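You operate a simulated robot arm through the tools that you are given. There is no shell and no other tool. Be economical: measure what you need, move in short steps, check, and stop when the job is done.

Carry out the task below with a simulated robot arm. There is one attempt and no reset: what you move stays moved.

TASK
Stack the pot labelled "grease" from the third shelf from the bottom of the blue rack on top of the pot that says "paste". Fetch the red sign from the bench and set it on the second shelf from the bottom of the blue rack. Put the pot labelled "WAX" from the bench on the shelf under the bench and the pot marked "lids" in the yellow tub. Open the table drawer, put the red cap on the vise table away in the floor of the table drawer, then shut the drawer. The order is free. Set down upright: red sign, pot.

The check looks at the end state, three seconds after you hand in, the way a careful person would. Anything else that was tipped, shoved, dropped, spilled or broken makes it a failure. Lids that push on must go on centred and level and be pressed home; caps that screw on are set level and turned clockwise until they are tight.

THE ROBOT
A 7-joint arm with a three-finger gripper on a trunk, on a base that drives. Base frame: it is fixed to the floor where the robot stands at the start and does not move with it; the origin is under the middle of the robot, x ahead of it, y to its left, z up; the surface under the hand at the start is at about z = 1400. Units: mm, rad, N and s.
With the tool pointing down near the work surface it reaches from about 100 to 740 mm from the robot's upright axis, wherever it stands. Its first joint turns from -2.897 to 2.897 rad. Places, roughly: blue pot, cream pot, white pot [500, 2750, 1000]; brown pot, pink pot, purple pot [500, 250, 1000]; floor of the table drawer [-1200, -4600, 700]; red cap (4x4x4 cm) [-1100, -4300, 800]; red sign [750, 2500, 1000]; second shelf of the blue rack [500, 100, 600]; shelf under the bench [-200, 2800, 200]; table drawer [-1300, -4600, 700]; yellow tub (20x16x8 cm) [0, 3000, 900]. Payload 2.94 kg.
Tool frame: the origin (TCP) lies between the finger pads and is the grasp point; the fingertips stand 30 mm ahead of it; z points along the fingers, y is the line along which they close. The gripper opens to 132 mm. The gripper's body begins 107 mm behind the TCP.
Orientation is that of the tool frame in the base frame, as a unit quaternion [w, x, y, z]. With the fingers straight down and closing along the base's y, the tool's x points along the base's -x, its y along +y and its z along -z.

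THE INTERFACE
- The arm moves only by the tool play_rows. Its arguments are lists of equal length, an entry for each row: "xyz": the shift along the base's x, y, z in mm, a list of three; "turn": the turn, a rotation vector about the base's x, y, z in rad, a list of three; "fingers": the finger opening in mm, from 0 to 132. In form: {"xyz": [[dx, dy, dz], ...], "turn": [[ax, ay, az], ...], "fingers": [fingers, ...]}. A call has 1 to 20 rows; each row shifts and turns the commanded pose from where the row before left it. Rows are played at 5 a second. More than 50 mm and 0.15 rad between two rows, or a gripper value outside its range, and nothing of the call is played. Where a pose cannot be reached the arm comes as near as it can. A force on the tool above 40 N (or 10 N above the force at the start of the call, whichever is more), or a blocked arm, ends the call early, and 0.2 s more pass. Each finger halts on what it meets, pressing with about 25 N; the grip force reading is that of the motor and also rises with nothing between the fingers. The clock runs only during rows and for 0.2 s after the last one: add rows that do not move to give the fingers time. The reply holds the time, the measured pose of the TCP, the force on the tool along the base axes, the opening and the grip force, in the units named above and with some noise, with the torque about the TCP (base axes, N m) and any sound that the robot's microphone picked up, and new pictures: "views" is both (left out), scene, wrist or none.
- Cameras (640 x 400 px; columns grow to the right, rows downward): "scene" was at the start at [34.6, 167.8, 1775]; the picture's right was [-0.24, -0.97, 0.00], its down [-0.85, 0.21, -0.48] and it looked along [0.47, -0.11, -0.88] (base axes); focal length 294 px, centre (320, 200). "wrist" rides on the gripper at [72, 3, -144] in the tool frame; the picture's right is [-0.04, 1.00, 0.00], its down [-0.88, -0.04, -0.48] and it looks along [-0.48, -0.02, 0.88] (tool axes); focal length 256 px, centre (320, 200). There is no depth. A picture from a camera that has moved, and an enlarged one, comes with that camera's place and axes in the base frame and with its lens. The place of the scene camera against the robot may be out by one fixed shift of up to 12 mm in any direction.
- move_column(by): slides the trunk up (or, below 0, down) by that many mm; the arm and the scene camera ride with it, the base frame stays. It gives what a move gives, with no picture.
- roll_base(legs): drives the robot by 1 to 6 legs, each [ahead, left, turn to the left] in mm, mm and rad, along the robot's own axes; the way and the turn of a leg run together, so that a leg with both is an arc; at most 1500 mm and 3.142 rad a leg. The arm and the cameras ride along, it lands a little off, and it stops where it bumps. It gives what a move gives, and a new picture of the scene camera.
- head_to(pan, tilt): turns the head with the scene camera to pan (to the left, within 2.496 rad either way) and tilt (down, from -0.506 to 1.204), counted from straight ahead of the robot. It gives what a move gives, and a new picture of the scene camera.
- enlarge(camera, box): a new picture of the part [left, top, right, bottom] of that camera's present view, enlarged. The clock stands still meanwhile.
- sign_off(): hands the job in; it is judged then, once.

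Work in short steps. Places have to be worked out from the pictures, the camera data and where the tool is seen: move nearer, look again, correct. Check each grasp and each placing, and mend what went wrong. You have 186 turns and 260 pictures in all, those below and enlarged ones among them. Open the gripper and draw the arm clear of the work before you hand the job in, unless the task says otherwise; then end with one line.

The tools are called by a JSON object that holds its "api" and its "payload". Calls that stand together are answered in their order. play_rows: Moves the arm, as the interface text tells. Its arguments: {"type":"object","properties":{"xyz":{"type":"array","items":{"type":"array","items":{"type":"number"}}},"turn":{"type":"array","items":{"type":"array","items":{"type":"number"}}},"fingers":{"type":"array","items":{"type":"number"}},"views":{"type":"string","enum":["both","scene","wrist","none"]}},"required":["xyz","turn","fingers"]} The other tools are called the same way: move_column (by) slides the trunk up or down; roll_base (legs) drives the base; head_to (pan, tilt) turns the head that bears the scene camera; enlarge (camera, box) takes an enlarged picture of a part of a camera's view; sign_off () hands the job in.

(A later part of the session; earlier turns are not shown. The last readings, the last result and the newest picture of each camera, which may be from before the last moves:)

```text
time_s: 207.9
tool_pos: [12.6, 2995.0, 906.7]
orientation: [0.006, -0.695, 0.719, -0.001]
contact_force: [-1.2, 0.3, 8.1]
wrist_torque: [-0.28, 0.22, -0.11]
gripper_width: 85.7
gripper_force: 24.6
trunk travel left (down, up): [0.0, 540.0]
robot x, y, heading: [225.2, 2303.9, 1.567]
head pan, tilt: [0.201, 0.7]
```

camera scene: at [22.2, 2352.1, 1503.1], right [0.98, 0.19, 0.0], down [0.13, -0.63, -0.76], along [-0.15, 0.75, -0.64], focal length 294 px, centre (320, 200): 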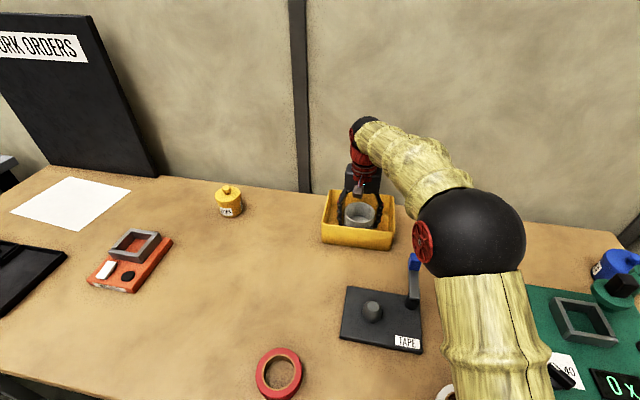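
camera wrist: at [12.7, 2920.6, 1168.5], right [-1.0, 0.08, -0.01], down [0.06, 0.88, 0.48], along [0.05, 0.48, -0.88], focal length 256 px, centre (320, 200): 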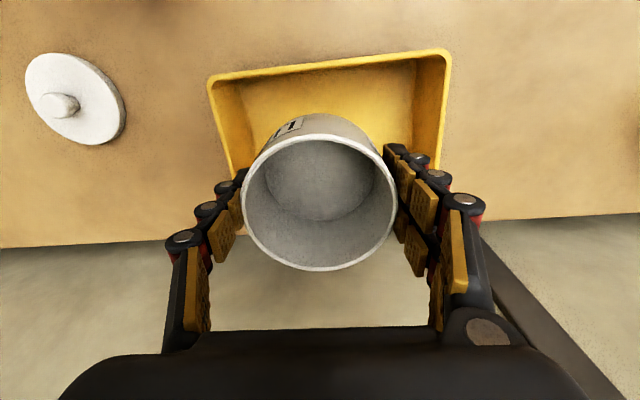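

Pot touches the tub floor. Release and rise.

{"api": "play_rows", "payload": {"xyz": [[0, 0, 1], [0, 0, 0], [0, 0, 0], [0, 0, 20], [0, 0, 40], [0, 0, 40], [0, 0, 30], [0, 0, 0]], "turn": [[0, 0, 0], [0, 0, 0], [0, 0, 0], [0, 0, 0], [0, 0, 0], [0, 0, 0], [0, 0, 0], [0, 0, 0]], "fingers": [90, 98, 104, 104, 104, 104, 104, 104], "views": "both"}}

```text
time_s: 209.7
tool_pos: [12.1, 2994.0, 1035.2]
orientation: [0.004, -0.695, 0.719, -0.003]
contact_force: [0.7, 0.3, 0.2]
wrist_torque: [0.0, 0.0, 0.0]
gripper_width: 103.9
gripper_force: 0.1
trunk travel left (down, up): [0.0, 540.0]
robot x, y, heading: [227.3, 2301.6, 1.565]
head pan, tilt: [0.201, 0.7]
camera scene: at [22.2, 2351.8, 1503.1], right [0.98, 0.19, 0.0], down [0.13, -0.63, -0.76], along [-0.15, 0.75, -0.64], focal length 294 px, centre (320, 200)
camera wrist: at [4.9, 2922.6, 1178.4], right [-1.0, 0.08, -0.01], down [0.06, 0.88, 0.48], along [0.05, 0.48, -0.88], focal length 256 px, centre (320, 200)
```

scene: 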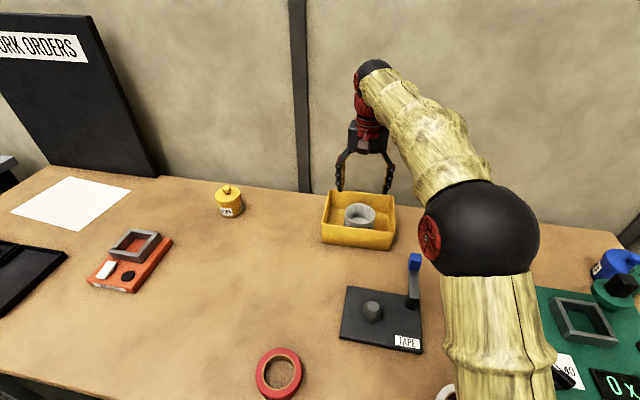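
wrist: 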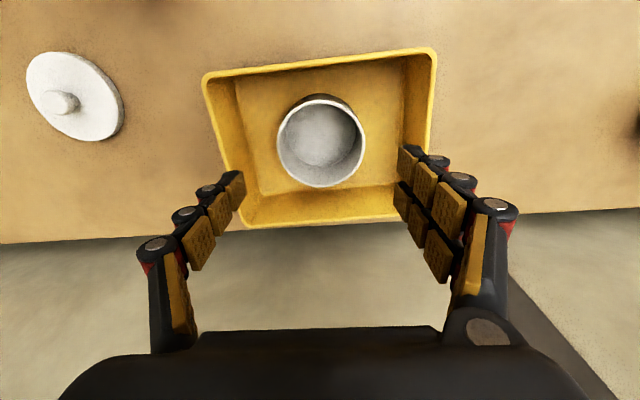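

Pot stands in the tub. Now over to the lid at (291, 2944).

{"api": "play_rows", "payload": {"xyz": [[40, -7, 0], [40, -7, 0], [40, -7, 0], [40, -7, 0], [40, -7, 0], [40, -7, 0], [38, -7, 0], [0, 0, -25], [0, 0, -25], [0, 0, 0]], "turn": [[0, 0, 0], [0, 0, 0], [0, 0, 0], [0, 0, 0], [0, 0, 0], [0, 0, 0], [0, 0, 0], [0, 0, 0], [0, 0, 0], [0, 0, 0]], "fingers": [70, 60, 60, 60, 60, 60, 60, 60, 60, 60], "views": "wrist"}}

```text
time_s: 211.9
tool_pos: [289.4, 2944.5, 984.8]
orientation: [0.004, -0.694, 0.72, -0.003]
contact_force: [-0.3, 0.5, -0.6]
wrist_torque: [-0.03, -0.04, -0.01]
gripper_width: 60.1
gripper_force: 0.0
trunk travel left (down, up): [0.0, 540.0]
robot x, y, heading: [230.1, 2303.7, 1.561]
head pan, tilt: [0.201, 0.7]
camera wrist: at [281.8, 2873.2, 1128.5], right [-1.0, 0.08, -0.01], down [0.06, 0.88, 0.48], along [0.05, 0.48, -0.88], focal length 256 px, centre (320, 200)
```

wrist: 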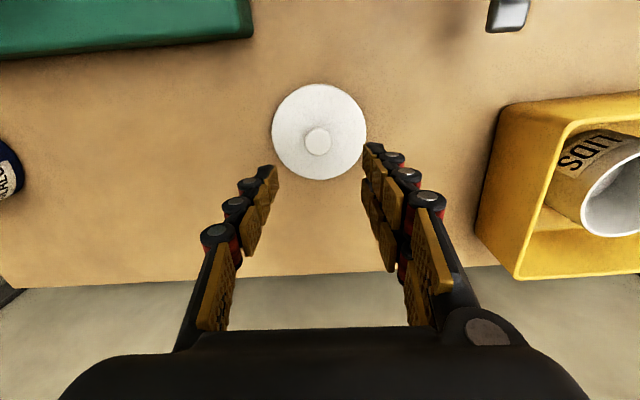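

Knob at ≈(292, 2942). Descend to z 907 and grip it.

{"api": "play_rows", "payload": {"xyz": [[2, -1, -25], [0, 0, -25], [0, 0, -20], [0, 0, -7], [0, 0, 0]], "turn": [[0, 0, 0], [0, 0, 0], [0, 0, 0], [0, 0, 0], [0, 0, 0]], "fingers": [60, 60, 60, 60, 60], "views": "wrist"}}

```text
time_s: 213.1
tool_pos: [293.3, 2944.3, 908.0]
orientation: [0.004, -0.695, 0.719, -0.003]
contact_force: [0.2, -1.0, -0.4]
wrist_torque: [0.03, -0.02, -0.02]
gripper_width: 60.1
gripper_force: 0.1
trunk travel left (down, up): [0.0, 540.0]
robot x, y, heading: [227.4, 2309.4, 1.568]
head pan, tilt: [0.201, 0.7]
camera wrist: at [285.5, 2872.1, 1052.2], right [-1.0, 0.08, -0.01], down [0.06, 0.88, 0.48], along [0.05, 0.48, -0.88], focal length 256 px, centre (320, 200)
```

wrist: 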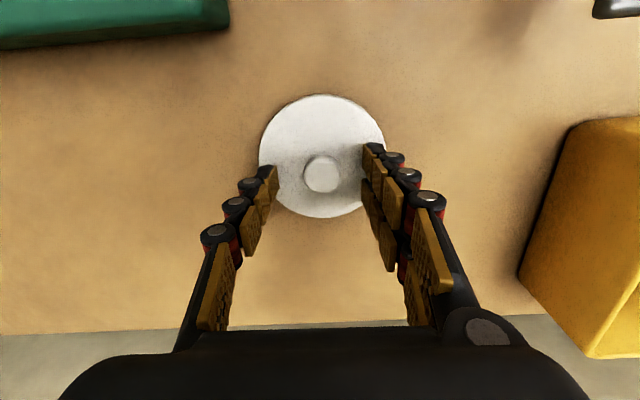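

The knob is ~3.5 mm nearer than the TCP (image row 173 vs 180 in the earlier centred grip). Shift −3.5 in y, −1 in z, then close.

{"api": "play_rows", "payload": {"xyz": [[0, -3.5, -1], [0, 0, 0], [0, 0, 0], [0, 0, 0], [0, 0, 0], [0, 0, 0]], "turn": [[0, 0, 0], [0, 0, 0], [0, 0, 0], [0, 0, 0], [0, 0, 0], [0, 0, 0]], "fingers": [60, 45, 32, 22, 10, 10], "views": "wrist"}}

```text
time_s: 214.5
tool_pos: [292.8, 2940.7, 908.5]
orientation: [0.004, -0.694, 0.72, -0.003]
contact_force: [0.3, -0.2, 0.4]
wrist_torque: [0.03, 0.0, -0.01]
gripper_width: 23.2
gripper_force: 25.0
trunk travel left (down, up): [0.0, 540.0]
robot x, y, heading: [231.7, 2306.1, 1.564]
head pan, tilt: [0.201, 0.7]
camera wrist: at [285.5, 2868.9, 1051.9], right [-1.0, 0.08, -0.01], down [0.06, 0.88, 0.48], along [0.05, 0.48, -0.88], focal length 256 px, centre (320, 200)
```

wrist: 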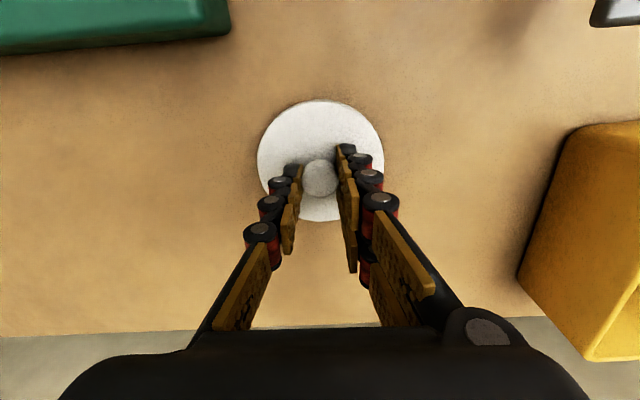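

Knob grip matches the earlier centred grip. Lift, carry over the pot in the tub (dx −280, dy +56.5 by my bookkeeping).

{"api": "play_rows", "payload": {"xyz": [[0, 0, 15], [0, 0, 35], [0, 0, 40], [0, 0, 40], [-40, 8, 0], [-40, 8, 0], [-40, 8, 0], [-40, 8, 0], [-40, 8, 0], [-40, 8, 0], [-40, 8.5, 0], [0, 0, -25], [0, 0, 0]], "turn": [[0, 0, 0], [0, 0, 0], [0, 0, 0], [0, 0, 0], [0, 0, 0], [0, 0, 0], [0, 0, 0], [0, 0, 0], [0, 0, 0], [0, 0, 0], [0, 0, 0], [0, 0, 0], [0, 0, 0]], "fingers": [10, 10, 10, 10, 10, 10, 10, 10, 10, 10, 10, 10, 10], "views": "wrist"}}

{"api": "enlarge", "payload": {"camera": "scene", "box": [300, 140, 420, 260]}}

{"api": "enlarge", "payload": {"camera": "wrist", "box": [200, 60, 440, 260]}}

```text
time_s: 217.3
tool_pos: [12.8, 2999.6, 1011.9]
orientation: [0.004, -0.695, 0.719, -0.004]
contact_force: [0.1, -0.5, -0.1]
wrist_torque: [0.03, 0.01, 0.01]
gripper_width: 23.4
gripper_force: 24.7
trunk travel left (down, up): [0.0, 540.0]
robot x, y, heading: [227.4, 2307.8, 1.567]
head pan, tilt: [0.201, 0.7]
camera wrist: at [4.4, 2926.5, 1154.6], right [-1.0, 0.08, -0.01], down [0.06, 0.88, 0.48], along [0.05, 0.48, -0.88], focal length 256 px, centre (320, 200)
```

wrist: 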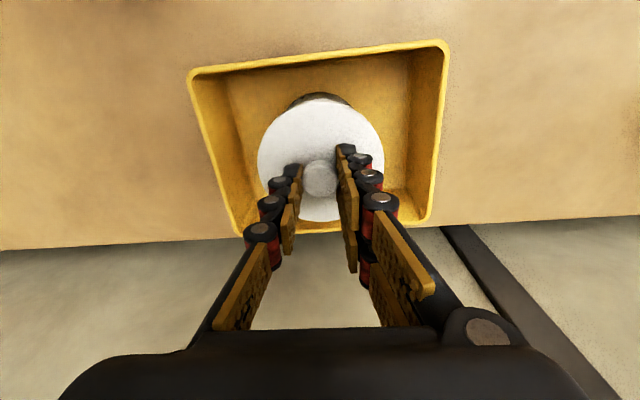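

```text
3.33 times, centred on (360, 200) of scene
camera zoom: at [22.2, 2352.1, 1503.1], right [0.98, 0.19, 0.0], down [0.13, -0.63, -0.76], along [-0.15, 0.75, -0.64], focal length 980 px, centre (187, 200)
```

zoom: 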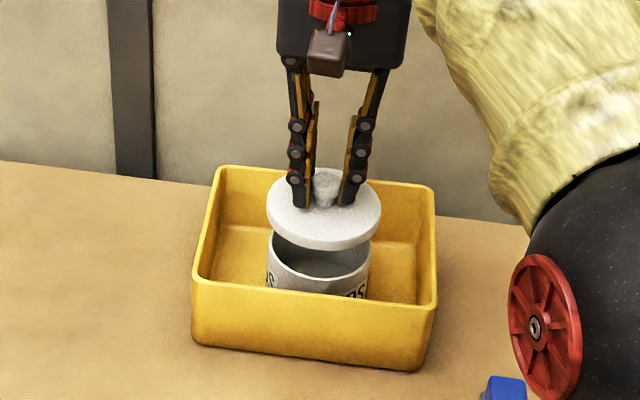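

```text
2.00 times, centred on (320, 160) of wrist
camera zoom: at [4.4, 2926.5, 1154.6], right [-1.0, 0.08, -0.01], down [0.06, 0.88, 0.48], along [0.05, 0.48, -0.88], focal length 512 px, centre (320, 280)
```

zoom: 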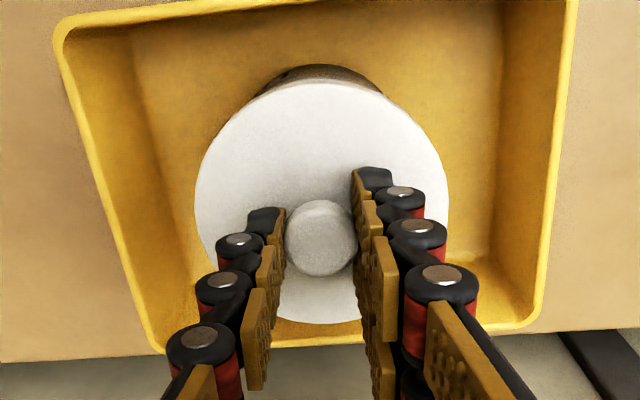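

Lid looks concentric over the pot. Lower to just above seating (expected TCP z≈974), then slowly.

{"api": "play_rows", "payload": {"xyz": [[0, 0, -15], [0, 0, -10], [0, 0, -6], [0, 0, 0]], "turn": [[0, 0, 0], [0, 0, 0], [0, 0, 0], [0, 0, 0]], "fingers": [10, 10, 10, 10], "views": "none"}}

{"api": "enlarge", "payload": {"camera": "scene", "box": [320, 170, 400, 250]}}

{"api": "play_rows", "payload": {"xyz": [[0, 0, -2], [0, 0, -2], [0, 0, 0]], "turn": [[0, 0, 0], [0, 0, 0], [0, 0, 0]], "fingers": [10, 10, 10], "views": "none"}}

```text
time_s: 218.3
tool_pos: [12.0, 2998.9, 980.6]
orientation: [0.005, -0.695, 0.719, -0.003]
contact_force: [0.0, 0.1, -0.1]
wrist_torque: [0.02, -0.02, -0.03]
gripper_width: 23.2
gripper_force: 25.1
trunk travel left (down, up): [0.0, 540.0]
robot x, y, heading: [227.7, 2306.8, 1.568]
head pan, tilt: [0.201, 0.7]
```

```text
5.00 times, centred on (360, 210) of scene
camera zoom: at [22.2, 2352.0, 1503.1], right [0.98, 0.19, 0.0], down [0.13, -0.63, -0.76], along [-0.15, 0.75, -0.64], focal length 1470 px, centre (120, 150)
```

zoom: 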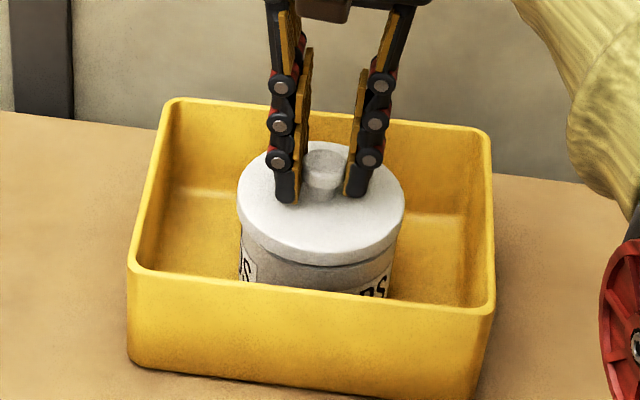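

```text
time_s: 219.1
tool_pos: [12.0, 2998.8, 979.5]
orientation: [0.004, -0.695, 0.719, -0.003]
contact_force: [0.5, -0.5, -0.5]
wrist_torque: [0.0, 0.01, 0.02]
gripper_width: 23.2
gripper_force: 25.3
trunk travel left (down, up): [0.0, 540.0]
robot x, y, heading: [224.8, 2302.7, 1.566]
head pan, tilt: [0.201, 0.7]
```

Aligned. Continue down onto the rim.

{"api": "play_rows", "payload": {"xyz": [[0, 0, -2], [0, 0, -2], [0, 0, 0]], "turn": [[0, 0, 0], [0, 0, 0], [0, 0, 0]], "fingers": [10, 10, 10], "views": "none"}}

{"api": "play_rows", "payload": {"xyz": [[0, 0, -2], [0, 0, -1], [0, 0, 0]], "turn": [[0, 0, 0], [0, 0, 0], [0, 0, 0]], "fingers": [10, 10, 10], "views": "none"}}

{"api": "play_rows", "payload": {"xyz": [[0, 0, -1], [0, 0, -1], [0, 0, 0]], "turn": [[0, 0, 0], [0, 0, 0], [0, 0, 0]], "fingers": [10, 10, 10], "views": "none"}}

```text
time_s: 219.9
tool_pos: [12.7, 2997.5, 976.5]
orientation: [0.004, -0.694, 0.72, -0.004]
contact_force: [0.0, 1.0, -0.5]
wrist_torque: [-0.04, -0.03, 0.02]
gripper_width: 23.1
gripper_force: 25.2
trunk travel left (down, up): [0.0, 540.0]
robot x, y, heading: [225.9, 2306.6, 1.565]
head pan, tilt: [0.201, 0.7]
```

```text
time_s: 220.7
tool_pos: [13.1, 2999.0, 974.8]
orientation: [0.006, -0.694, 0.719, 0.0]
contact_force: [-1.4, 4.4, 16.5]
wrist_torque: [-0.09, 0.01, -0.02]
gripper_width: 23.1
gripper_force: 24.9
trunk travel left (down, up): [0.0, 540.0]
robot x, y, heading: [226.5, 2304.8, 1.56]
head pan, tilt: [0.201, 0.7]
heard: snap
```

```text
time_s: 221.5
tool_pos: [12.1, 2999.3, 971.3]
orientation: [0.005, -0.694, 0.72, -0.001]
contact_force: [0.6, -0.3, 26.0]
wrist_torque: [-0.02, -0.04, -0.01]
gripper_width: 22.9
gripper_force: 24.7
trunk travel left (down, up): [0.0, 540.0]
robot x, y, heading: [228.6, 2307.2, 1.564]
head pan, tilt: [0.201, 0.7]
```

"Snap": the lid is home, pressed with 26 N. Release the knob and rise, then look.

{"api": "play_rows", "payload": {"xyz": [[0, 0, 0], [0, 0, 0], [0, 0, 0], [0, 0, 30], [0, 0, 40], [0, -20, 40], [0, -40, 20], [0, 0, 0]], "turn": [[0, 0, 0], [0, 0, 0], [0, 0, 0], [0, 0, 0], [0, 0, 0], [0, 0, 0], [0, 0, 0], [0, 0, 0]], "fingers": [35, 50, 60, 60, 60, 60, 60, 60], "views": "wrist"}}

{"api": "enlarge", "payload": {"camera": "scene", "box": [320, 170, 400, 250]}}

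```text
time_s: 223.3
tool_pos: [17.0, 2936.4, 1100.0]
orientation: [0.004, -0.695, 0.719, -0.003]
contact_force: [-0.4, 0.5, 1.2]
wrist_torque: [0.02, 0.02, 0.01]
gripper_width: 60.0
gripper_force: 0.0
trunk travel left (down, up): [0.0, 540.0]
robot x, y, heading: [227.9, 2300.1, 1.565]
head pan, tilt: [0.201, 0.7]
camera wrist: at [8.9, 2863.4, 1243.4], right [-1.0, 0.08, -0.01], down [0.06, 0.88, 0.48], along [0.05, 0.48, -0.88], focal length 256 px, centre (320, 200)
```

wrist: 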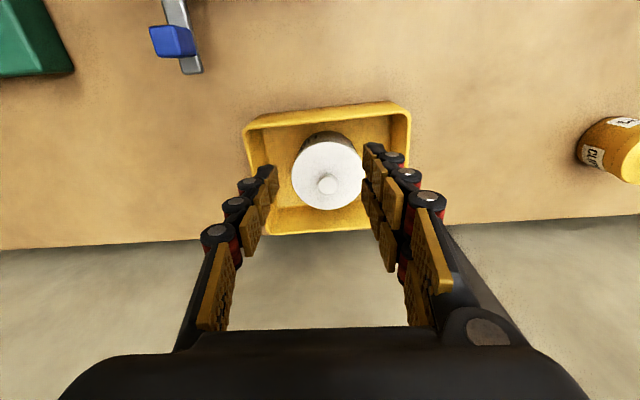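

```text
5.00 times, centred on (360, 210) of scene
camera zoom: at [22.3, 2351.3, 1503.1], right [0.98, 0.19, 0.0], down [0.13, -0.63, -0.77], along [-0.15, 0.75, -0.64], focal length 1470 px, centre (120, 150)
```

zoom: 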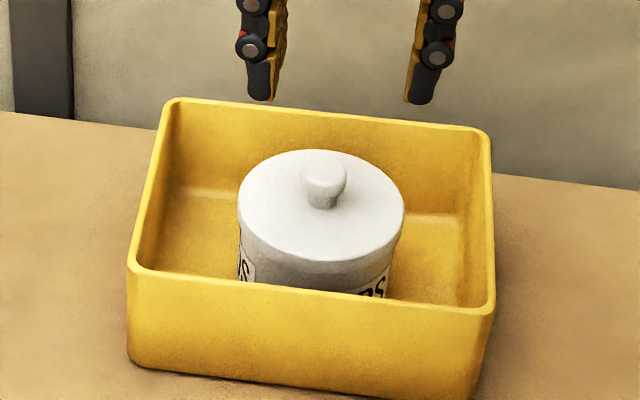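

LIDS is in the tub, lid closed. Next the red sign at ≈(660, 2535). Retract, back off and move right; look at it.

{"api": "play_rows", "payload": {"xyz": [[0, -40, 0], [0, -40, 0], [10, -40, 0], [30, -40, 0], [30, -40, 0], [30, -20, 0]], "turn": [[0, 0, 0], [0, 0, 0], [0, 0, 0], [0, 0, 0], [0, 0, 0], [0, 0, 0]], "fingers": [80, 80, 80, 80, 80, 80], "views": "none"}}

{"api": "roll_base", "payload": {"legs": [[-190, 0, 0], [0, -390, 0]]}}

{"api": "enlarge", "payload": {"camera": "scene", "box": [320, 150, 640, 350]}}

{"api": "enlarge", "payload": {"camera": "wrist", "box": [0, 0, 640, 400]}}

```text
time_s: 224.7
tool_pos: [112.9, 2717.5, 1097.5]
orientation: [0.005, -0.695, 0.719, -0.002]
contact_force: [-0.4, 0.3, 0.4]
wrist_torque: [0.03, -0.02, 0.04]
gripper_width: 80.1
gripper_force: 0.1
trunk travel left (down, up): [0.0, 540.0]
robot x, y, heading: [227.1, 2303.5, 1.565]
head pan, tilt: [0.201, 0.7]
```

```text
time_s: 228.4
tool_pos: [525.3, 2519.8, 1098.1]
orientation: [0.004, -0.691, 0.723, -0.003]
contact_force: [0.1, 0.0, 0.4]
wrist_torque: [0.0, 0.03, 0.0]
gripper_width: 79.9
gripper_force: 0.0
trunk travel left (down, up): [0.0, 540.0]
robot x, y, heading: [633.1, 2108.4, 1.551]
head pan, tilt: [0.201, 0.7]
camera scene: at [431.8, 2155.3, 1503.1], right [0.98, 0.18, 0.0], down [0.12, -0.63, -0.76], along [-0.14, 0.75, -0.64], focal length 294 px, centre (320, 200)
```

scene: 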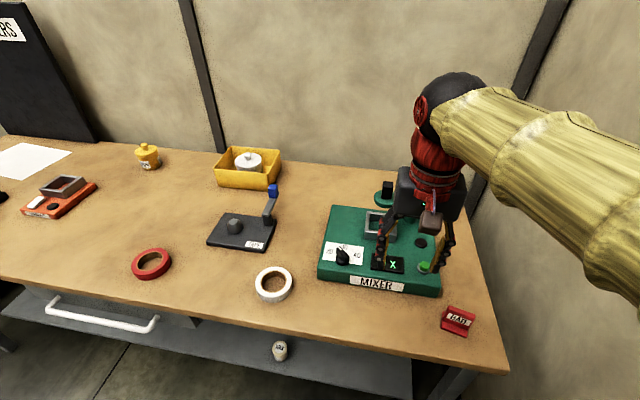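

```text
2.00 times, centred on (480, 250) of scene
camera zoom: at [431.8, 2155.3, 1503.1], right [0.98, 0.18, 0.0], down [0.12, -0.63, -0.76], along [-0.14, 0.75, -0.64], focal length 588 px, centre (0, 100)
```

zoom: 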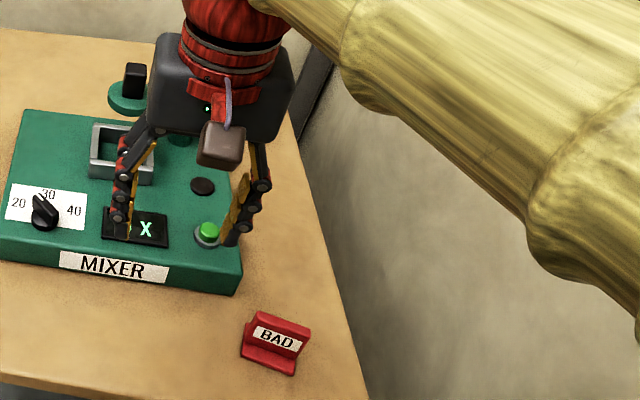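

```text
1.00 times, centred on (320, 200) of wrist (not enlarged: the box is as wide or as high as the picture)
camera zoom: at [516.9, 2447.6, 1240.3], right [-1.0, 0.09, -0.01], down [0.07, 0.88, 0.48], along [0.05, 0.48, -0.88], focal length 256 px, centre (320, 200)
```

zoom: 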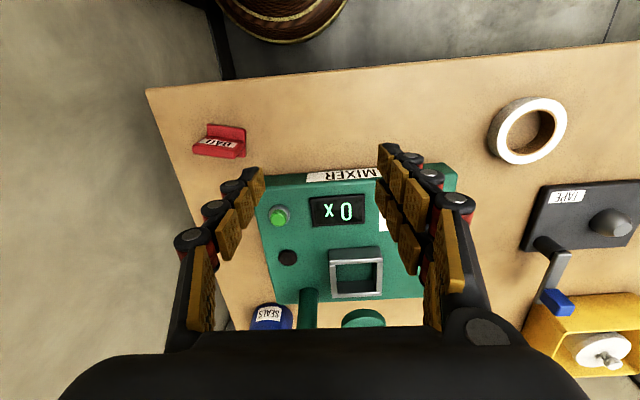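

Sign "BAD": centre ≈(676, 2532), long axis ≈53 mm along (0.97, −0.23), foot toward me. I'll grasp it by its ends with the hand pitched ~45°, yawed −11°. Going to a pre-grasp in front of it.

{"api": "play_rows", "payload": {"xyz": [[20, -18, 0], [20, -18, 0], [20, -18, -10], [20, -18, -10], [20, -18, -10], [20, -15, -10], [3, 0, -10], [0, 0, -10], [0, 0, 0]], "turn": [[0, 0, -0.098], [0, 0, -0.098], [0.127, -0.03, 0], [0.127, -0.03, 0], [0.127, -0.03, 0], [0.127, -0.03, 0], [0.127, -0.03, 0], [0.127, -0.03, 0], [0, 0, 0]], "fingers": [80, 80, 80, 80, 80, 80, 80, 80, 80], "views": "wrist"}}

```text
time_s: 230.4
tool_pos: [647.6, 2414.3, 1037.2]
orientation: [0.302, -0.569, 0.728, 0.236]
contact_force: [0.4, -0.2, -0.4]
wrist_torque: [-0.01, 0.05, 0.03]
gripper_width: 79.9
gripper_force: 0.1
trunk travel left (down, up): [0.0, 540.0]
robot x, y, heading: [639.5, 2104.4, 1.558]
head pan, tilt: [0.201, 0.7]
camera wrist: at [606.6, 2266.6, 1087.1], right [-0.96, 0.27, 0.03], down [0.11, 0.27, 0.96], along [0.25, 0.92, -0.28], focal length 256 px, centre (320, 200)
```

wrist: 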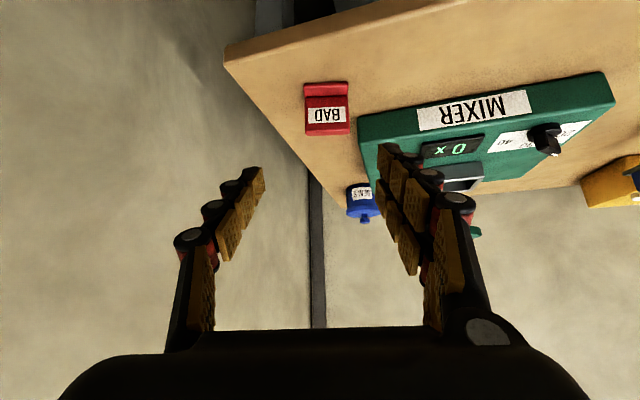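

Nicely square to the sign; width ≈57 mm. Approach 70 % toward (668, 2545, 896).

{"api": "play_rows", "payload": {"xyz": [[3, 30, -33], [4, 31, -33], [4, 31, -33], [0, 0, 0]], "turn": [[0, 0, 0], [0, 0, 0], [0, 0, 0], [0, 0, 0]], "fingers": [82, 82, 82, 82], "views": "wrist"}}

```text
time_s: 231.4
tool_pos: [656.7, 2505.7, 938.4]
orientation: [0.302, -0.568, 0.728, 0.235]
contact_force: [0.5, 0.5, 0.0]
wrist_torque: [0.02, -0.04, 0.0]
gripper_width: 81.7
gripper_force: 0.0
trunk travel left (down, up): [0.0, 540.0]
robot x, y, heading: [640.0, 2102.3, 1.554]
head pan, tilt: [0.201, 0.7]
camera wrist: at [616.5, 2358.3, 989.1], right [-0.96, 0.27, 0.03], down [0.11, 0.27, 0.96], along [0.25, 0.92, -0.29], focal length 256 px, centre (320, 200)
```

wrist: 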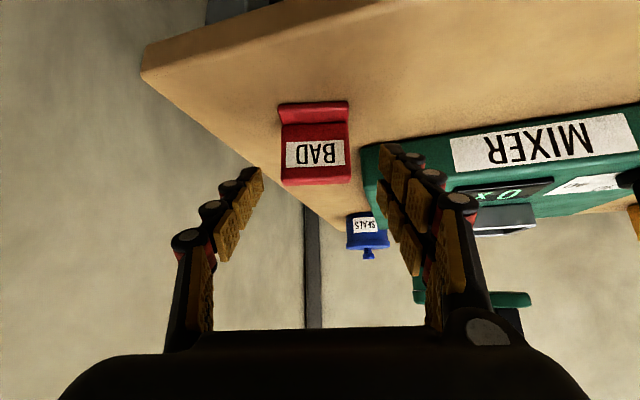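

Shift 3 mm right; go to (668, 2540, 895) and close.

{"api": "play_rows", "payload": {"xyz": [[4, 12, -15], [4, 12, -15], [4, 10, -13], [0, 0, 0], [0, 0, 0], [0, 0, 0], [0, 0, 0], [0, 0, 0]], "turn": [[0, 0, 0], [0, 0, 0], [0, 0, 0], [0, 0, 0], [0, 0, 0], [0, 0, 0], [0, 0, 0], [0, 0, 0]], "fingers": [82, 82, 82, 82, 72, 60, 48, 40], "views": "wrist"}}

```text
time_s: 233.2
tool_pos: [670.9, 2539.1, 897.5]
orientation: [0.302, -0.568, 0.729, 0.235]
contact_force: [-1.3, -0.3, 1.3]
wrist_torque: [0.01, 0.03, 0.0]
gripper_width: 54.5
gripper_force: 24.9
trunk travel left (down, up): [0.0, 540.0]
robot x, y, heading: [637.8, 2104.9, 1.552]
head pan, tilt: [0.201, 0.7]
camera wrist: at [629.9, 2391.8, 947.4], right [-0.96, 0.27, 0.03], down [0.11, 0.27, 0.96], along [0.25, 0.92, -0.29], focal length 256 px, centre (320, 200)
```

wrist: 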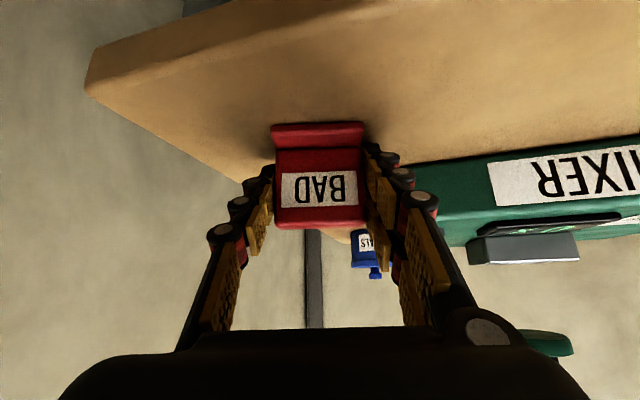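

Sign held (54.5 mm). Lift and drive to the blue rack's right end, facing it.

{"api": "play_rows", "payload": {"xyz": [[0, 0, 15], [0, 0, 35], [0, 0, 40], [0, 0, 30], [0, 0, 0]], "turn": [[0, 0, 0], [0, 0, 0], [0, 0, 0], [0, 0, 0], [0, 0, 0]], "fingers": [30, 30, 30, 30, 30], "views": "none"}}

{"api": "roll_base", "payload": {"legs": [[-300, 0, 0], [0, 1150, 0], [0, 0, -1.552], [0, -1500, 0], [0, -500, 0]]}}

{"api": "head_to", "payload": {"pan": -0.2, "tilt": 0.7}}

```text
time_s: 234.4
tool_pos: [669.8, 2538.7, 1017.2]
orientation: [0.302, -0.568, 0.729, 0.235]
contact_force: [0.0, -0.9, -0.7]
wrist_torque: [0.03, 0.01, 0.01]
gripper_width: 54.2
gripper_force: 24.6
trunk travel left (down, up): [0.0, 540.0]
robot x, y, heading: [636.3, 2104.3, 1.555]
head pan, tilt: [0.201, 0.7]
```

```text
time_s: 255.1
tool_pos: [-156.4, -150.6, 1015.7]
orientation: [0.379, 0.128, 0.915, -0.054]
contact_force: [-0.4, 1.2, -0.4]
wrist_torque: [0.02, 0.02, -0.01]
gripper_width: 54.2
gripper_force: 24.7
trunk travel left (down, up): [0.0, 540.0]
robot x, y, heading: [-588.5, -104.8, -0.049]
head pan, tilt: [0.201, 0.7]
camera scene: at [-524.8, 94.0, 1503.1], right [0.15, -0.99, 0.0], down [-0.64, -0.1, -0.76], along [0.76, 0.12, -0.64], focal length 294 px, centre (320, 200)
```

scene: 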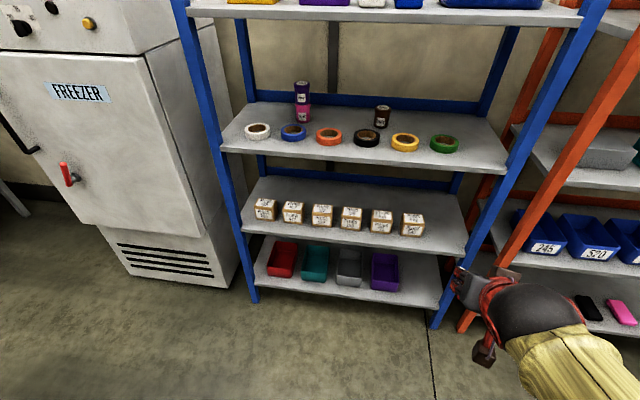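

```text
time_s: 255.9
tool_pos: [-155.7, -149.3, 1016.4]
orientation: [0.38, 0.128, 0.915, -0.054]
contact_force: [-0.4, 0.2, -1.3]
wrist_torque: [-0.01, -0.02, 0.0]
gripper_width: 54.2
gripper_force: 24.3
trunk travel left (down, up): [0.0, 540.0]
robot x, y, heading: [-590.2, -102.7, -0.05]
head pan, tilt: [-0.201, 0.7]
camera scene: at [-526.4, 60.0, 1503.1], right [-0.25, -0.97, 0.0], down [-0.62, 0.16, -0.76], along [0.74, -0.19, -0.64], focal length 294 px, centre (320, 200)
```

scene: 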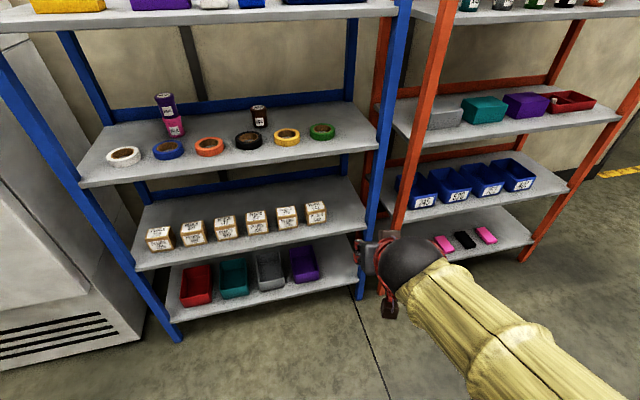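

Shelf 2 is free at its right end (y −204…−350, front x≈290, z≈600). Straighten the yaw, lower the arm in front, and drive up to it.

{"api": "play_rows", "payload": {"xyz": [[0, 0, -30], [0, 0, -40], [0, 0, -40], [0, 0, -40], [0, 0, -40], [0, 0, -40], [0, 0, -40], [0, 0, -40], [0, 0, 0]], "turn": [[0, 0, 0.12], [0, 0, 0.11], [0, 0, 0], [0, 0, 0], [0, 0, 0], [0, 0, 0], [0, 0, 0], [0, 0, 0], [0, 0, 0]], "fingers": [30, 30, 30, 30, 30, 30, 30, 30, 30], "views": "none"}}

{"api": "roll_base", "payload": {"legs": [[0, -145, 0.05], [395, 0, 0]]}}

{"api": "enlarge", "payload": {"camera": "wrist", "box": [0, 0, 640, 400]}}

```text
time_s: 257.9
tool_pos: [-155.6, -137.2, 726.1]
orientation: [0.379, 0.016, 0.925, 0.006]
contact_force: [-0.2, -0.4, -0.8]
wrist_torque: [0.02, -0.05, 0.01]
gripper_width: 54.2
gripper_force: 25.3
out of reach, approached as far as the arm can: row 8
trunk travel left (down, up): [0.0, 540.0]
robot x, y, heading: [-588.2, -104.0, -0.049]
head pan, tilt: [-0.201, 0.7]
```

```text
time_s: 261.4
tool_pos: [243.4, -255.7, 726.6]
orientation: [0.379, -0.008, 0.925, 0.017]
contact_force: [0.1, 0.0, 0.0]
wrist_torque: [-0.01, -0.01, -0.01]
gripper_width: 54.4
gripper_force: 25.2
trunk travel left (down, up): [0.0, 540.0]
robot x, y, heading: [-191.1, -249.1, 0.007]
head pan, tilt: [-0.201, 0.7]
camera scene: at [-137.7, -78.5, 1503.1], right [-0.19, -0.98, 0.0], down [-0.63, 0.12, -0.77], along [0.75, -0.15, -0.64], focal length 294 px, centre (320, 200)
```

scene: 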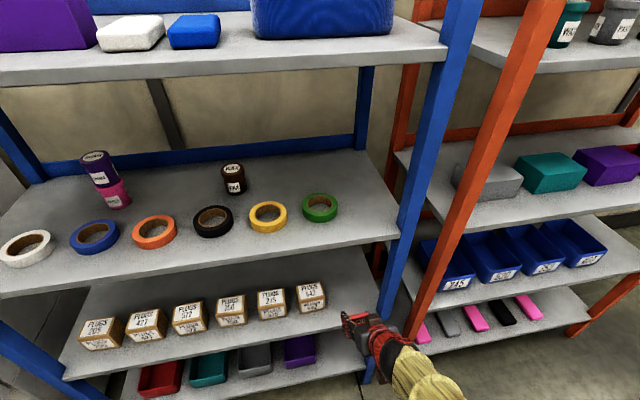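

```text
1.00 times, centred on (320, 200) of wrist (not enlarged: the box is as wide or as high as the picture)
camera zoom: at [90.3, -257.6, 778.1], right [0.0, 1.0, 0.05], down [0.29, -0.05, 0.95], along [0.96, 0.01, -0.29], focal length 256 px, centre (320, 200)
```

zoom: 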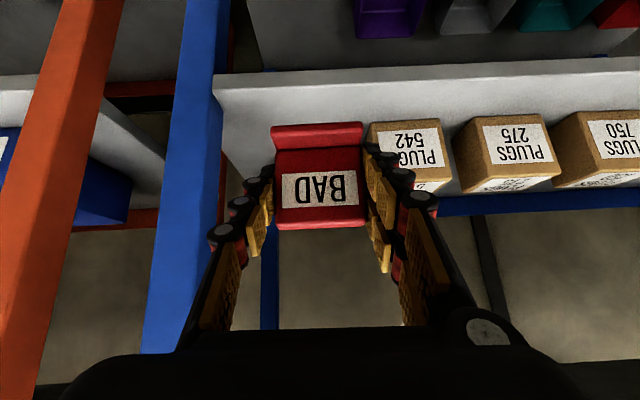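

Box 542's edge is at y≈−190, post at ≈−352, shelf top ≈605. Move in to (355, −271), fix a 0.025 roll, and lower partly.

{"api": "play_rows", "payload": {"xyz": [[37, -5, 0], [37, -5, 0], [37, -5, 0], [0, 0, -25], [0, 0, -25], [0, 0, -15], [0, 0, 0]], "turn": [[-0.025, 0, 0], [0, 0, -0.02], [0, 0, 0], [0, 0, 0], [0, 0, 0], [0, 0, 0], [0, 0, 0]], "fingers": [30, 30, 30, 30, 30, 30, 30], "views": "wrist"}}

```text
time_s: 263.0
tool_pos: [352.8, -271.0, 663.3]
orientation: [0.379, -0.006, 0.925, 0.004]
contact_force: [0.6, 0.8, -0.3]
wrist_torque: [0.01, -0.02, 0.0]
gripper_width: 54.3
gripper_force: 25.1
trunk travel left (down, up): [0.0, 540.0]
robot x, y, heading: [-193.0, -244.2, 0.004]
head pan, tilt: [-0.201, 0.7]
camera wrist: at [201.0, -269.9, 714.0], right [0.02, 1.0, 0.03], down [0.29, -0.04, 0.96], along [0.96, -0.01, -0.29], focal length 256 px, centre (320, 200)
```

wrist: 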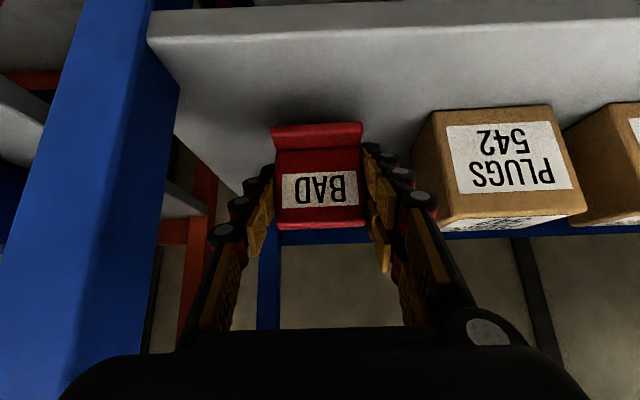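

Good clearances. Lowering in steps to contact (expected ≈640).

{"api": "play_rows", "payload": {"xyz": [[0, 0, -8], [0, 0, -6], [0, 0, 0]], "turn": [[0, 0, 0], [0, 0, 0], [0, 0, 0]], "fingers": [30, 30, 30], "views": "none"}}

{"api": "play_rows", "payload": {"xyz": [[0, 0, -3], [0, 0, -2], [0, 0, 0]], "turn": [[0, 0, 0], [0, 0, 0], [0, 0, 0]], "fingers": [30, 30, 30], "views": "none"}}

{"api": "play_rows", "payload": {"xyz": [[0, 0, -2], [0, 0, -2], [0, 0, 0]], "turn": [[0, 0, 0], [0, 0, 0], [0, 0, 0]], "fingers": [30, 30, 30], "views": "none"}}

```text
time_s: 263.8
tool_pos: [354.2, -272.3, 649.3]
orientation: [0.379, -0.007, 0.925, 0.006]
contact_force: [0.8, 0.9, 0.1]
wrist_torque: [0.01, 0.02, 0.02]
gripper_width: 54.5
gripper_force: 25.3
out of reach, approached as far as the arm can: row 2
trunk travel left (down, up): [0.0, 540.0]
robot x, y, heading: [-194.8, -243.4, 0.01]
head pan, tilt: [-0.201, 0.7]
```

```text
time_s: 264.6
tool_pos: [355.6, -276.0, 644.8]
orientation: [0.378, -0.006, 0.926, 0.006]
contact_force: [0.1, -0.1, -0.4]
wrist_torque: [0.0, -0.02, 0.0]
gripper_width: 54.2
gripper_force: 25.3
trunk travel left (down, up): [0.0, 540.0]
robot x, y, heading: [-191.7, -245.7, 0.005]
head pan, tilt: [-0.201, 0.7]
```

```text
time_s: 265.4
tool_pos: [354.7, -275.2, 640.0]
orientation: [0.379, -0.007, 0.925, 0.006]
contact_force: [0.5, -0.8, -0.8]
wrist_torque: [-0.03, 0.03, -0.02]
gripper_width: 54.2
gripper_force: 24.8
out of reach, approached as far as the arm can: row 2
trunk travel left (down, up): [0.0, 540.0]
robot x, y, heading: [-189.5, -243.7, 0.002]
head pan, tilt: [-0.201, 0.7]
```

No contact yet; continue.

{"api": "play_rows", "payload": {"xyz": [[0, 0, -2], [0, 0, -1], [0, 0, 0]], "turn": [[0, 0, 0], [0, 0, 0], [0, 0, 0]], "fingers": [30, 30, 30], "views": "none"}}

{"api": "play_rows", "payload": {"xyz": [[0, 0, -2], [0, 0, -1], [0, 0, 0]], "turn": [[0, 0, 0], [0, 0, 0], [0, 0, 0]], "fingers": [30, 30, 30], "views": "wrist"}}

```text
time_s: 266.2
tool_pos: [355.4, -277.8, 640.0]
orientation: [0.379, -0.006, 0.925, 0.005]
contact_force: [0.6, -0.8, -1.0]
wrist_torque: [-0.01, -0.01, 0.0]
gripper_width: 54.4
gripper_force: 25.3
trunk travel left (down, up): [0.0, 540.0]
robot x, y, heading: [-191.4, -244.9, 0.008]
head pan, tilt: [-0.201, 0.7]
```

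```text
time_s: 267.0
tool_pos: [355.1, -277.5, 638.0]
orientation: [0.379, -0.006, 0.925, 0.006]
contact_force: [-0.4, 0.3, 6.8]
wrist_torque: [0.24, -0.21, 0.03]
gripper_width: 54.3
gripper_force: 25.3
trunk travel left (down, up): [0.0, 540.0]
robot x, y, heading: [-187.9, -244.3, 0.002]
head pan, tilt: [-0.201, 0.7]
camera wrist: at [202.8, -277.0, 688.5], right [0.01, 1.0, 0.04], down [0.29, -0.04, 0.96], along [0.96, 0.0, -0.29], focal length 256 px, centre (320, 200)
```

wrist: 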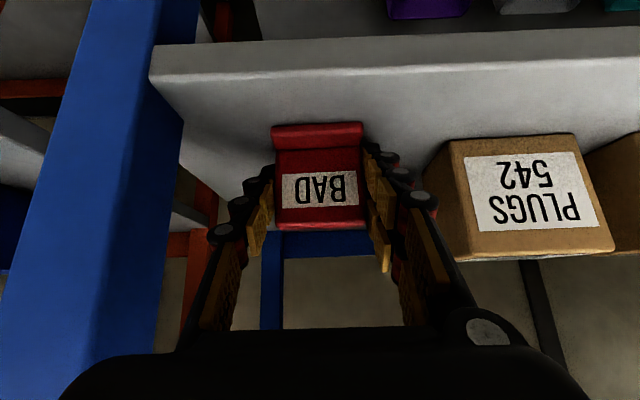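

Contact. Open gently and withdraw along the tool axis.

{"api": "play_rows", "payload": {"xyz": [[0, 0, 0], [0, 0, 0], [0, 0, 0], [0, 0, 0], [-10, 0, 10], [-25, 0, 25], [-30, 0, 30], [-40, 0, 30], [-40, 0, 30], [-40, 0, 30]], "turn": [[0, 0, 0], [0, 0, 0], [0, 0, 0], [0, 0, 0], [0, 0, 0], [0, 0, 0], [0, 0, 0], [0, 0, 0], [0, 0, 0], [0, 0, 0]], "fingers": [52, 58, 66, 74, 74, 74, 74, 74, 74, 74], "views": "wrist"}}

```text
time_s: 269.2
tool_pos: [170.4, -275.7, 787.9]
orientation: [0.379, -0.005, 0.926, 0.001]
contact_force: [0.0, 0.2, 0.3]
wrist_torque: [0.0, -0.01, 0.0]
gripper_width: 74.1
gripper_force: 0.1
trunk travel left (down, up): [0.0, 540.0]
robot x, y, heading: [-193.8, -241.3, 0.005]
head pan, tilt: [-0.201, 0.7]
camera wrist: at [18.3, -273.6, 839.5], right [0.02, 1.0, 0.03], down [0.29, -0.03, 0.96], along [0.96, -0.01, -0.29], focal length 256 px, centre (320, 200)
```

wrist: 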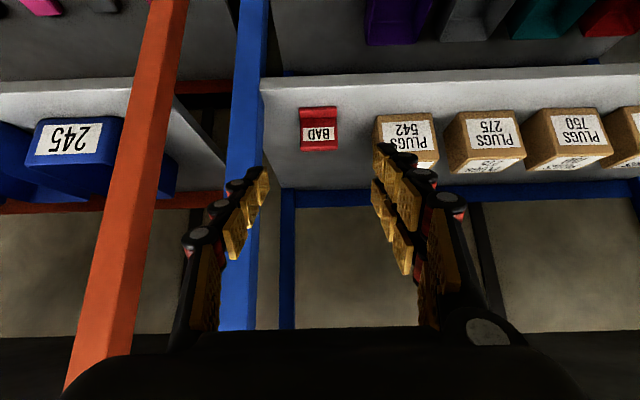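

The sign stands on the second shelf. Now drive toward the vise table: back off, turn to −y, drive along the corridor, and look.

{"api": "roll_base", "payload": {"legs": [[-260, 0, 0], [0, 0, -1.576], [1500, 0, 0], [900, 0, 0]]}}

{"api": "head_to", "payload": {"pan": -0.3, "tilt": 0.35}}

```text
time_s: 286.3
tool_pos: [-420.0, -3031.0, 789.0]
orientation: [0.271, 0.646, 0.662, -0.265]
contact_force: [1.3, 0.5, -0.7]
wrist_torque: [-0.01, 0.06, -0.01]
gripper_width: 73.8
gripper_force: 0.1
trunk travel left (down, up): [0.0, 540.0]
robot x, y, heading: [-395.8, -2669.5, -1.55]
head pan, tilt: [-0.201, 0.7]
camera scene: at [-219.7, -2725.1, 1503.1], right [-0.98, 0.18, 0.0], down [0.12, 0.63, -0.77], along [-0.14, -0.75, -0.64], focal length 294 px, centre (320, 200)
```

scene: 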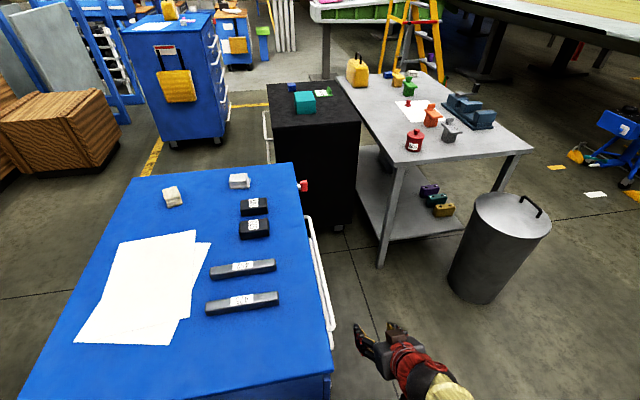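

```text
time_s: 287.1
tool_pos: [-421.1, -3032.2, 789.3]
orientation: [0.271, 0.647, 0.662, -0.266]
contact_force: [-0.5, 0.4, -0.2]
wrist_torque: [-0.03, 0.03, 0.03]
gripper_width: 73.8
gripper_force: 0.1
trunk travel left (down, up): [0.0, 540.0]
robot x, y, heading: [-395.3, -2667.4, -1.549]
head pan, tilt: [-0.3, 0.351]
camera scene: at [-230.2, -2731.2, 1534.4], right [-0.96, 0.28, 0.0], down [0.1, 0.33, -0.94], along [-0.26, -0.9, -0.34], focal length 294 px, centre (320, 200)
```

scene: 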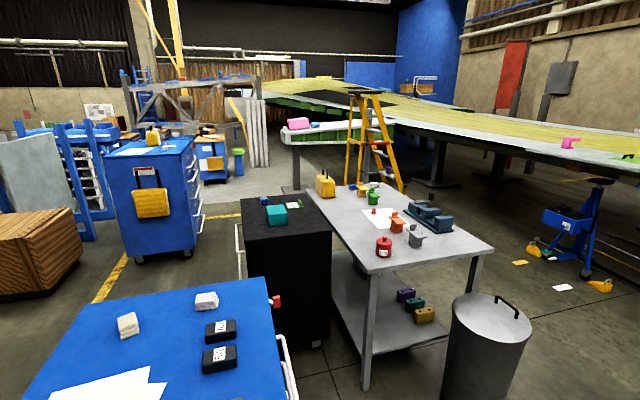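

The vise table spans about x −1400…−760, y −4825…−3730; the drawer should open on its −x side. Strafe right and look from there.

{"api": "roll_base", "payload": {"legs": [[0, -1500, 0]]}}

{"api": "head_to", "payload": {"pan": 0.3, "tilt": 0.4}}

```text
time_s: 294.3
tool_pos: [-1890.4, -3014.0, 788.7]
orientation: [0.263, 0.666, 0.643, -0.273]
contact_force: [-0.5, -0.3, 0.0]
wrist_torque: [-0.03, 0.01, 0.0]
gripper_width: 74.1
gripper_force: 0.0
trunk travel left (down, up): [0.0, 540.0]
robot x, y, heading: [-1839.4, -2655.6, -1.609]
head pan, tilt: [-0.3, 0.351]
camera scene: at [-1682.8, -2726.3, 1534.5], right [-0.94, 0.33, 0.0], down [0.11, 0.32, -0.94], along [-0.31, -0.89, -0.34], focal length 294 px, centre (320, 200)
```

scene: 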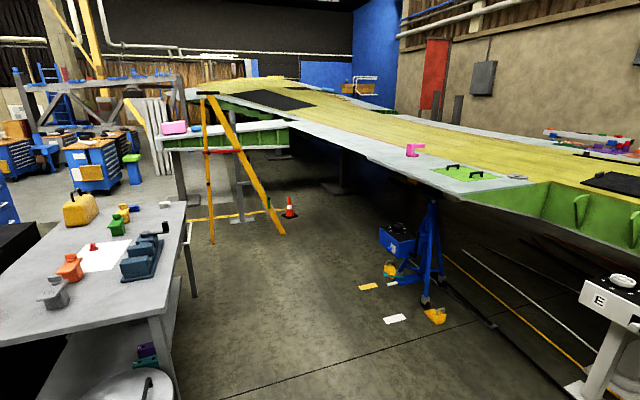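

```text
time_s: 295.3
tool_pos: [-1890.8, -3015.1, 787.8]
orientation: [0.262, 0.666, 0.642, -0.273]
contact_force: [-0.1, -0.2, 0.2]
wrist_torque: [-0.01, 0.0, 0.03]
gripper_width: 74.1
gripper_force: 0.0
trunk travel left (down, up): [0.0, 540.0]
robot x, y, heading: [-1845.3, -2652.5, -1.613]
head pan, tilt: [0.3, 0.4]
camera scene: at [-1628.0, -2728.1, 1530.0], right [-0.97, -0.26, 0.0], down [-0.1, 0.38, -0.92], along [0.24, -0.89, -0.39], focal length 294 px, centre (320, 200)
```

scene: 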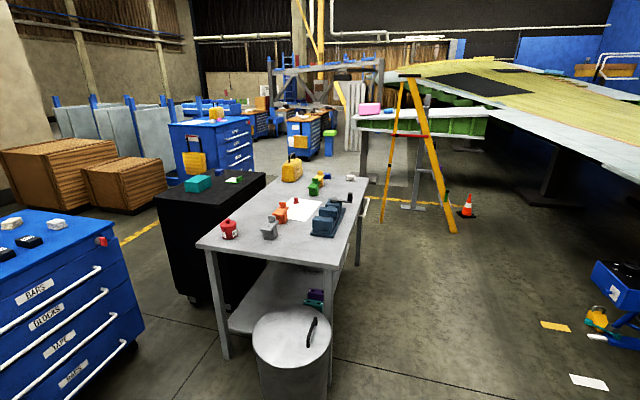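

Free floor to the right of the table. Drive down beside it and turn to face it (+x).

{"api": "roll_base", "payload": {"legs": [[1500, 0, 0], [300, 0, 0], [0, 0, 1.613]]}}

{"api": "head_to", "payload": {"pan": 0.0, "tilt": 0.7}}

```text
time_s: 308.3
tool_pos: [-1593.0, -4479.3, 788.3]
orientation: [0.38, 0.008, 0.925, -0.004]
contact_force: [-0.1, -0.1, -0.2]
wrist_torque: [0.0, 0.02, -0.03]
gripper_width: 73.9
gripper_force: 0.0
trunk travel left (down, up): [0.0, 540.0]
robot x, y, heading: [-1954.3, -4438.5, -0.024]
head pan, tilt: [0.3, 0.4]
camera scene: at [-1890.3, -4229.3, 1530.0], right [0.27, -0.96, 0.0], down [-0.37, -0.11, -0.92], along [0.89, 0.25, -0.39], focal length 294 px, centre (320, 200)
```

scene: 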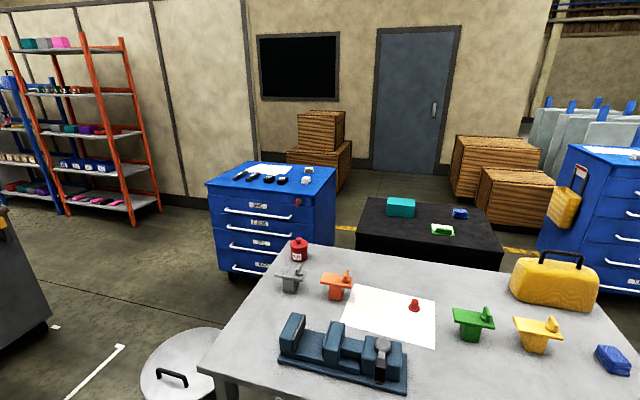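

```text
time_s: 309.1
tool_pos: [-1593.3, -4478.2, 787.8]
orientation: [0.38, 0.008, 0.925, -0.004]
contact_force: [0.3, -0.1, -0.6]
wrist_torque: [0.02, -0.02, -0.04]
gripper_width: 74.3
gripper_force: 0.0
trunk travel left (down, up): [0.0, 540.0]
robot x, y, heading: [-1948.5, -4437.8, -0.019]
head pan, tilt: [0.0, 0.7]
camera scene: at [-1894.5, -4256.5, 1503.2], right [-0.02, -1.0, 0.0], down [-0.64, 0.01, -0.77], along [0.77, -0.02, -0.64], focal length 294 px, centre (320, 200)
```

scene: 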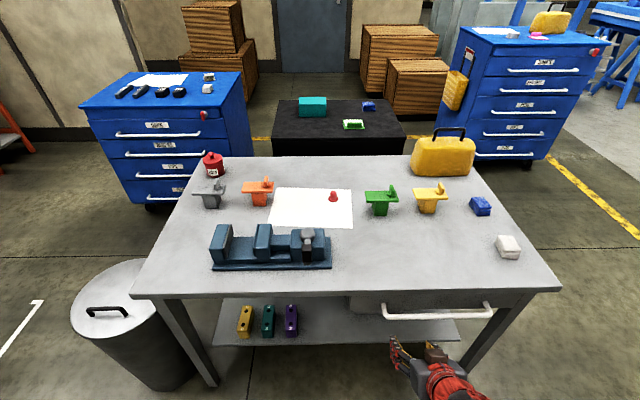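

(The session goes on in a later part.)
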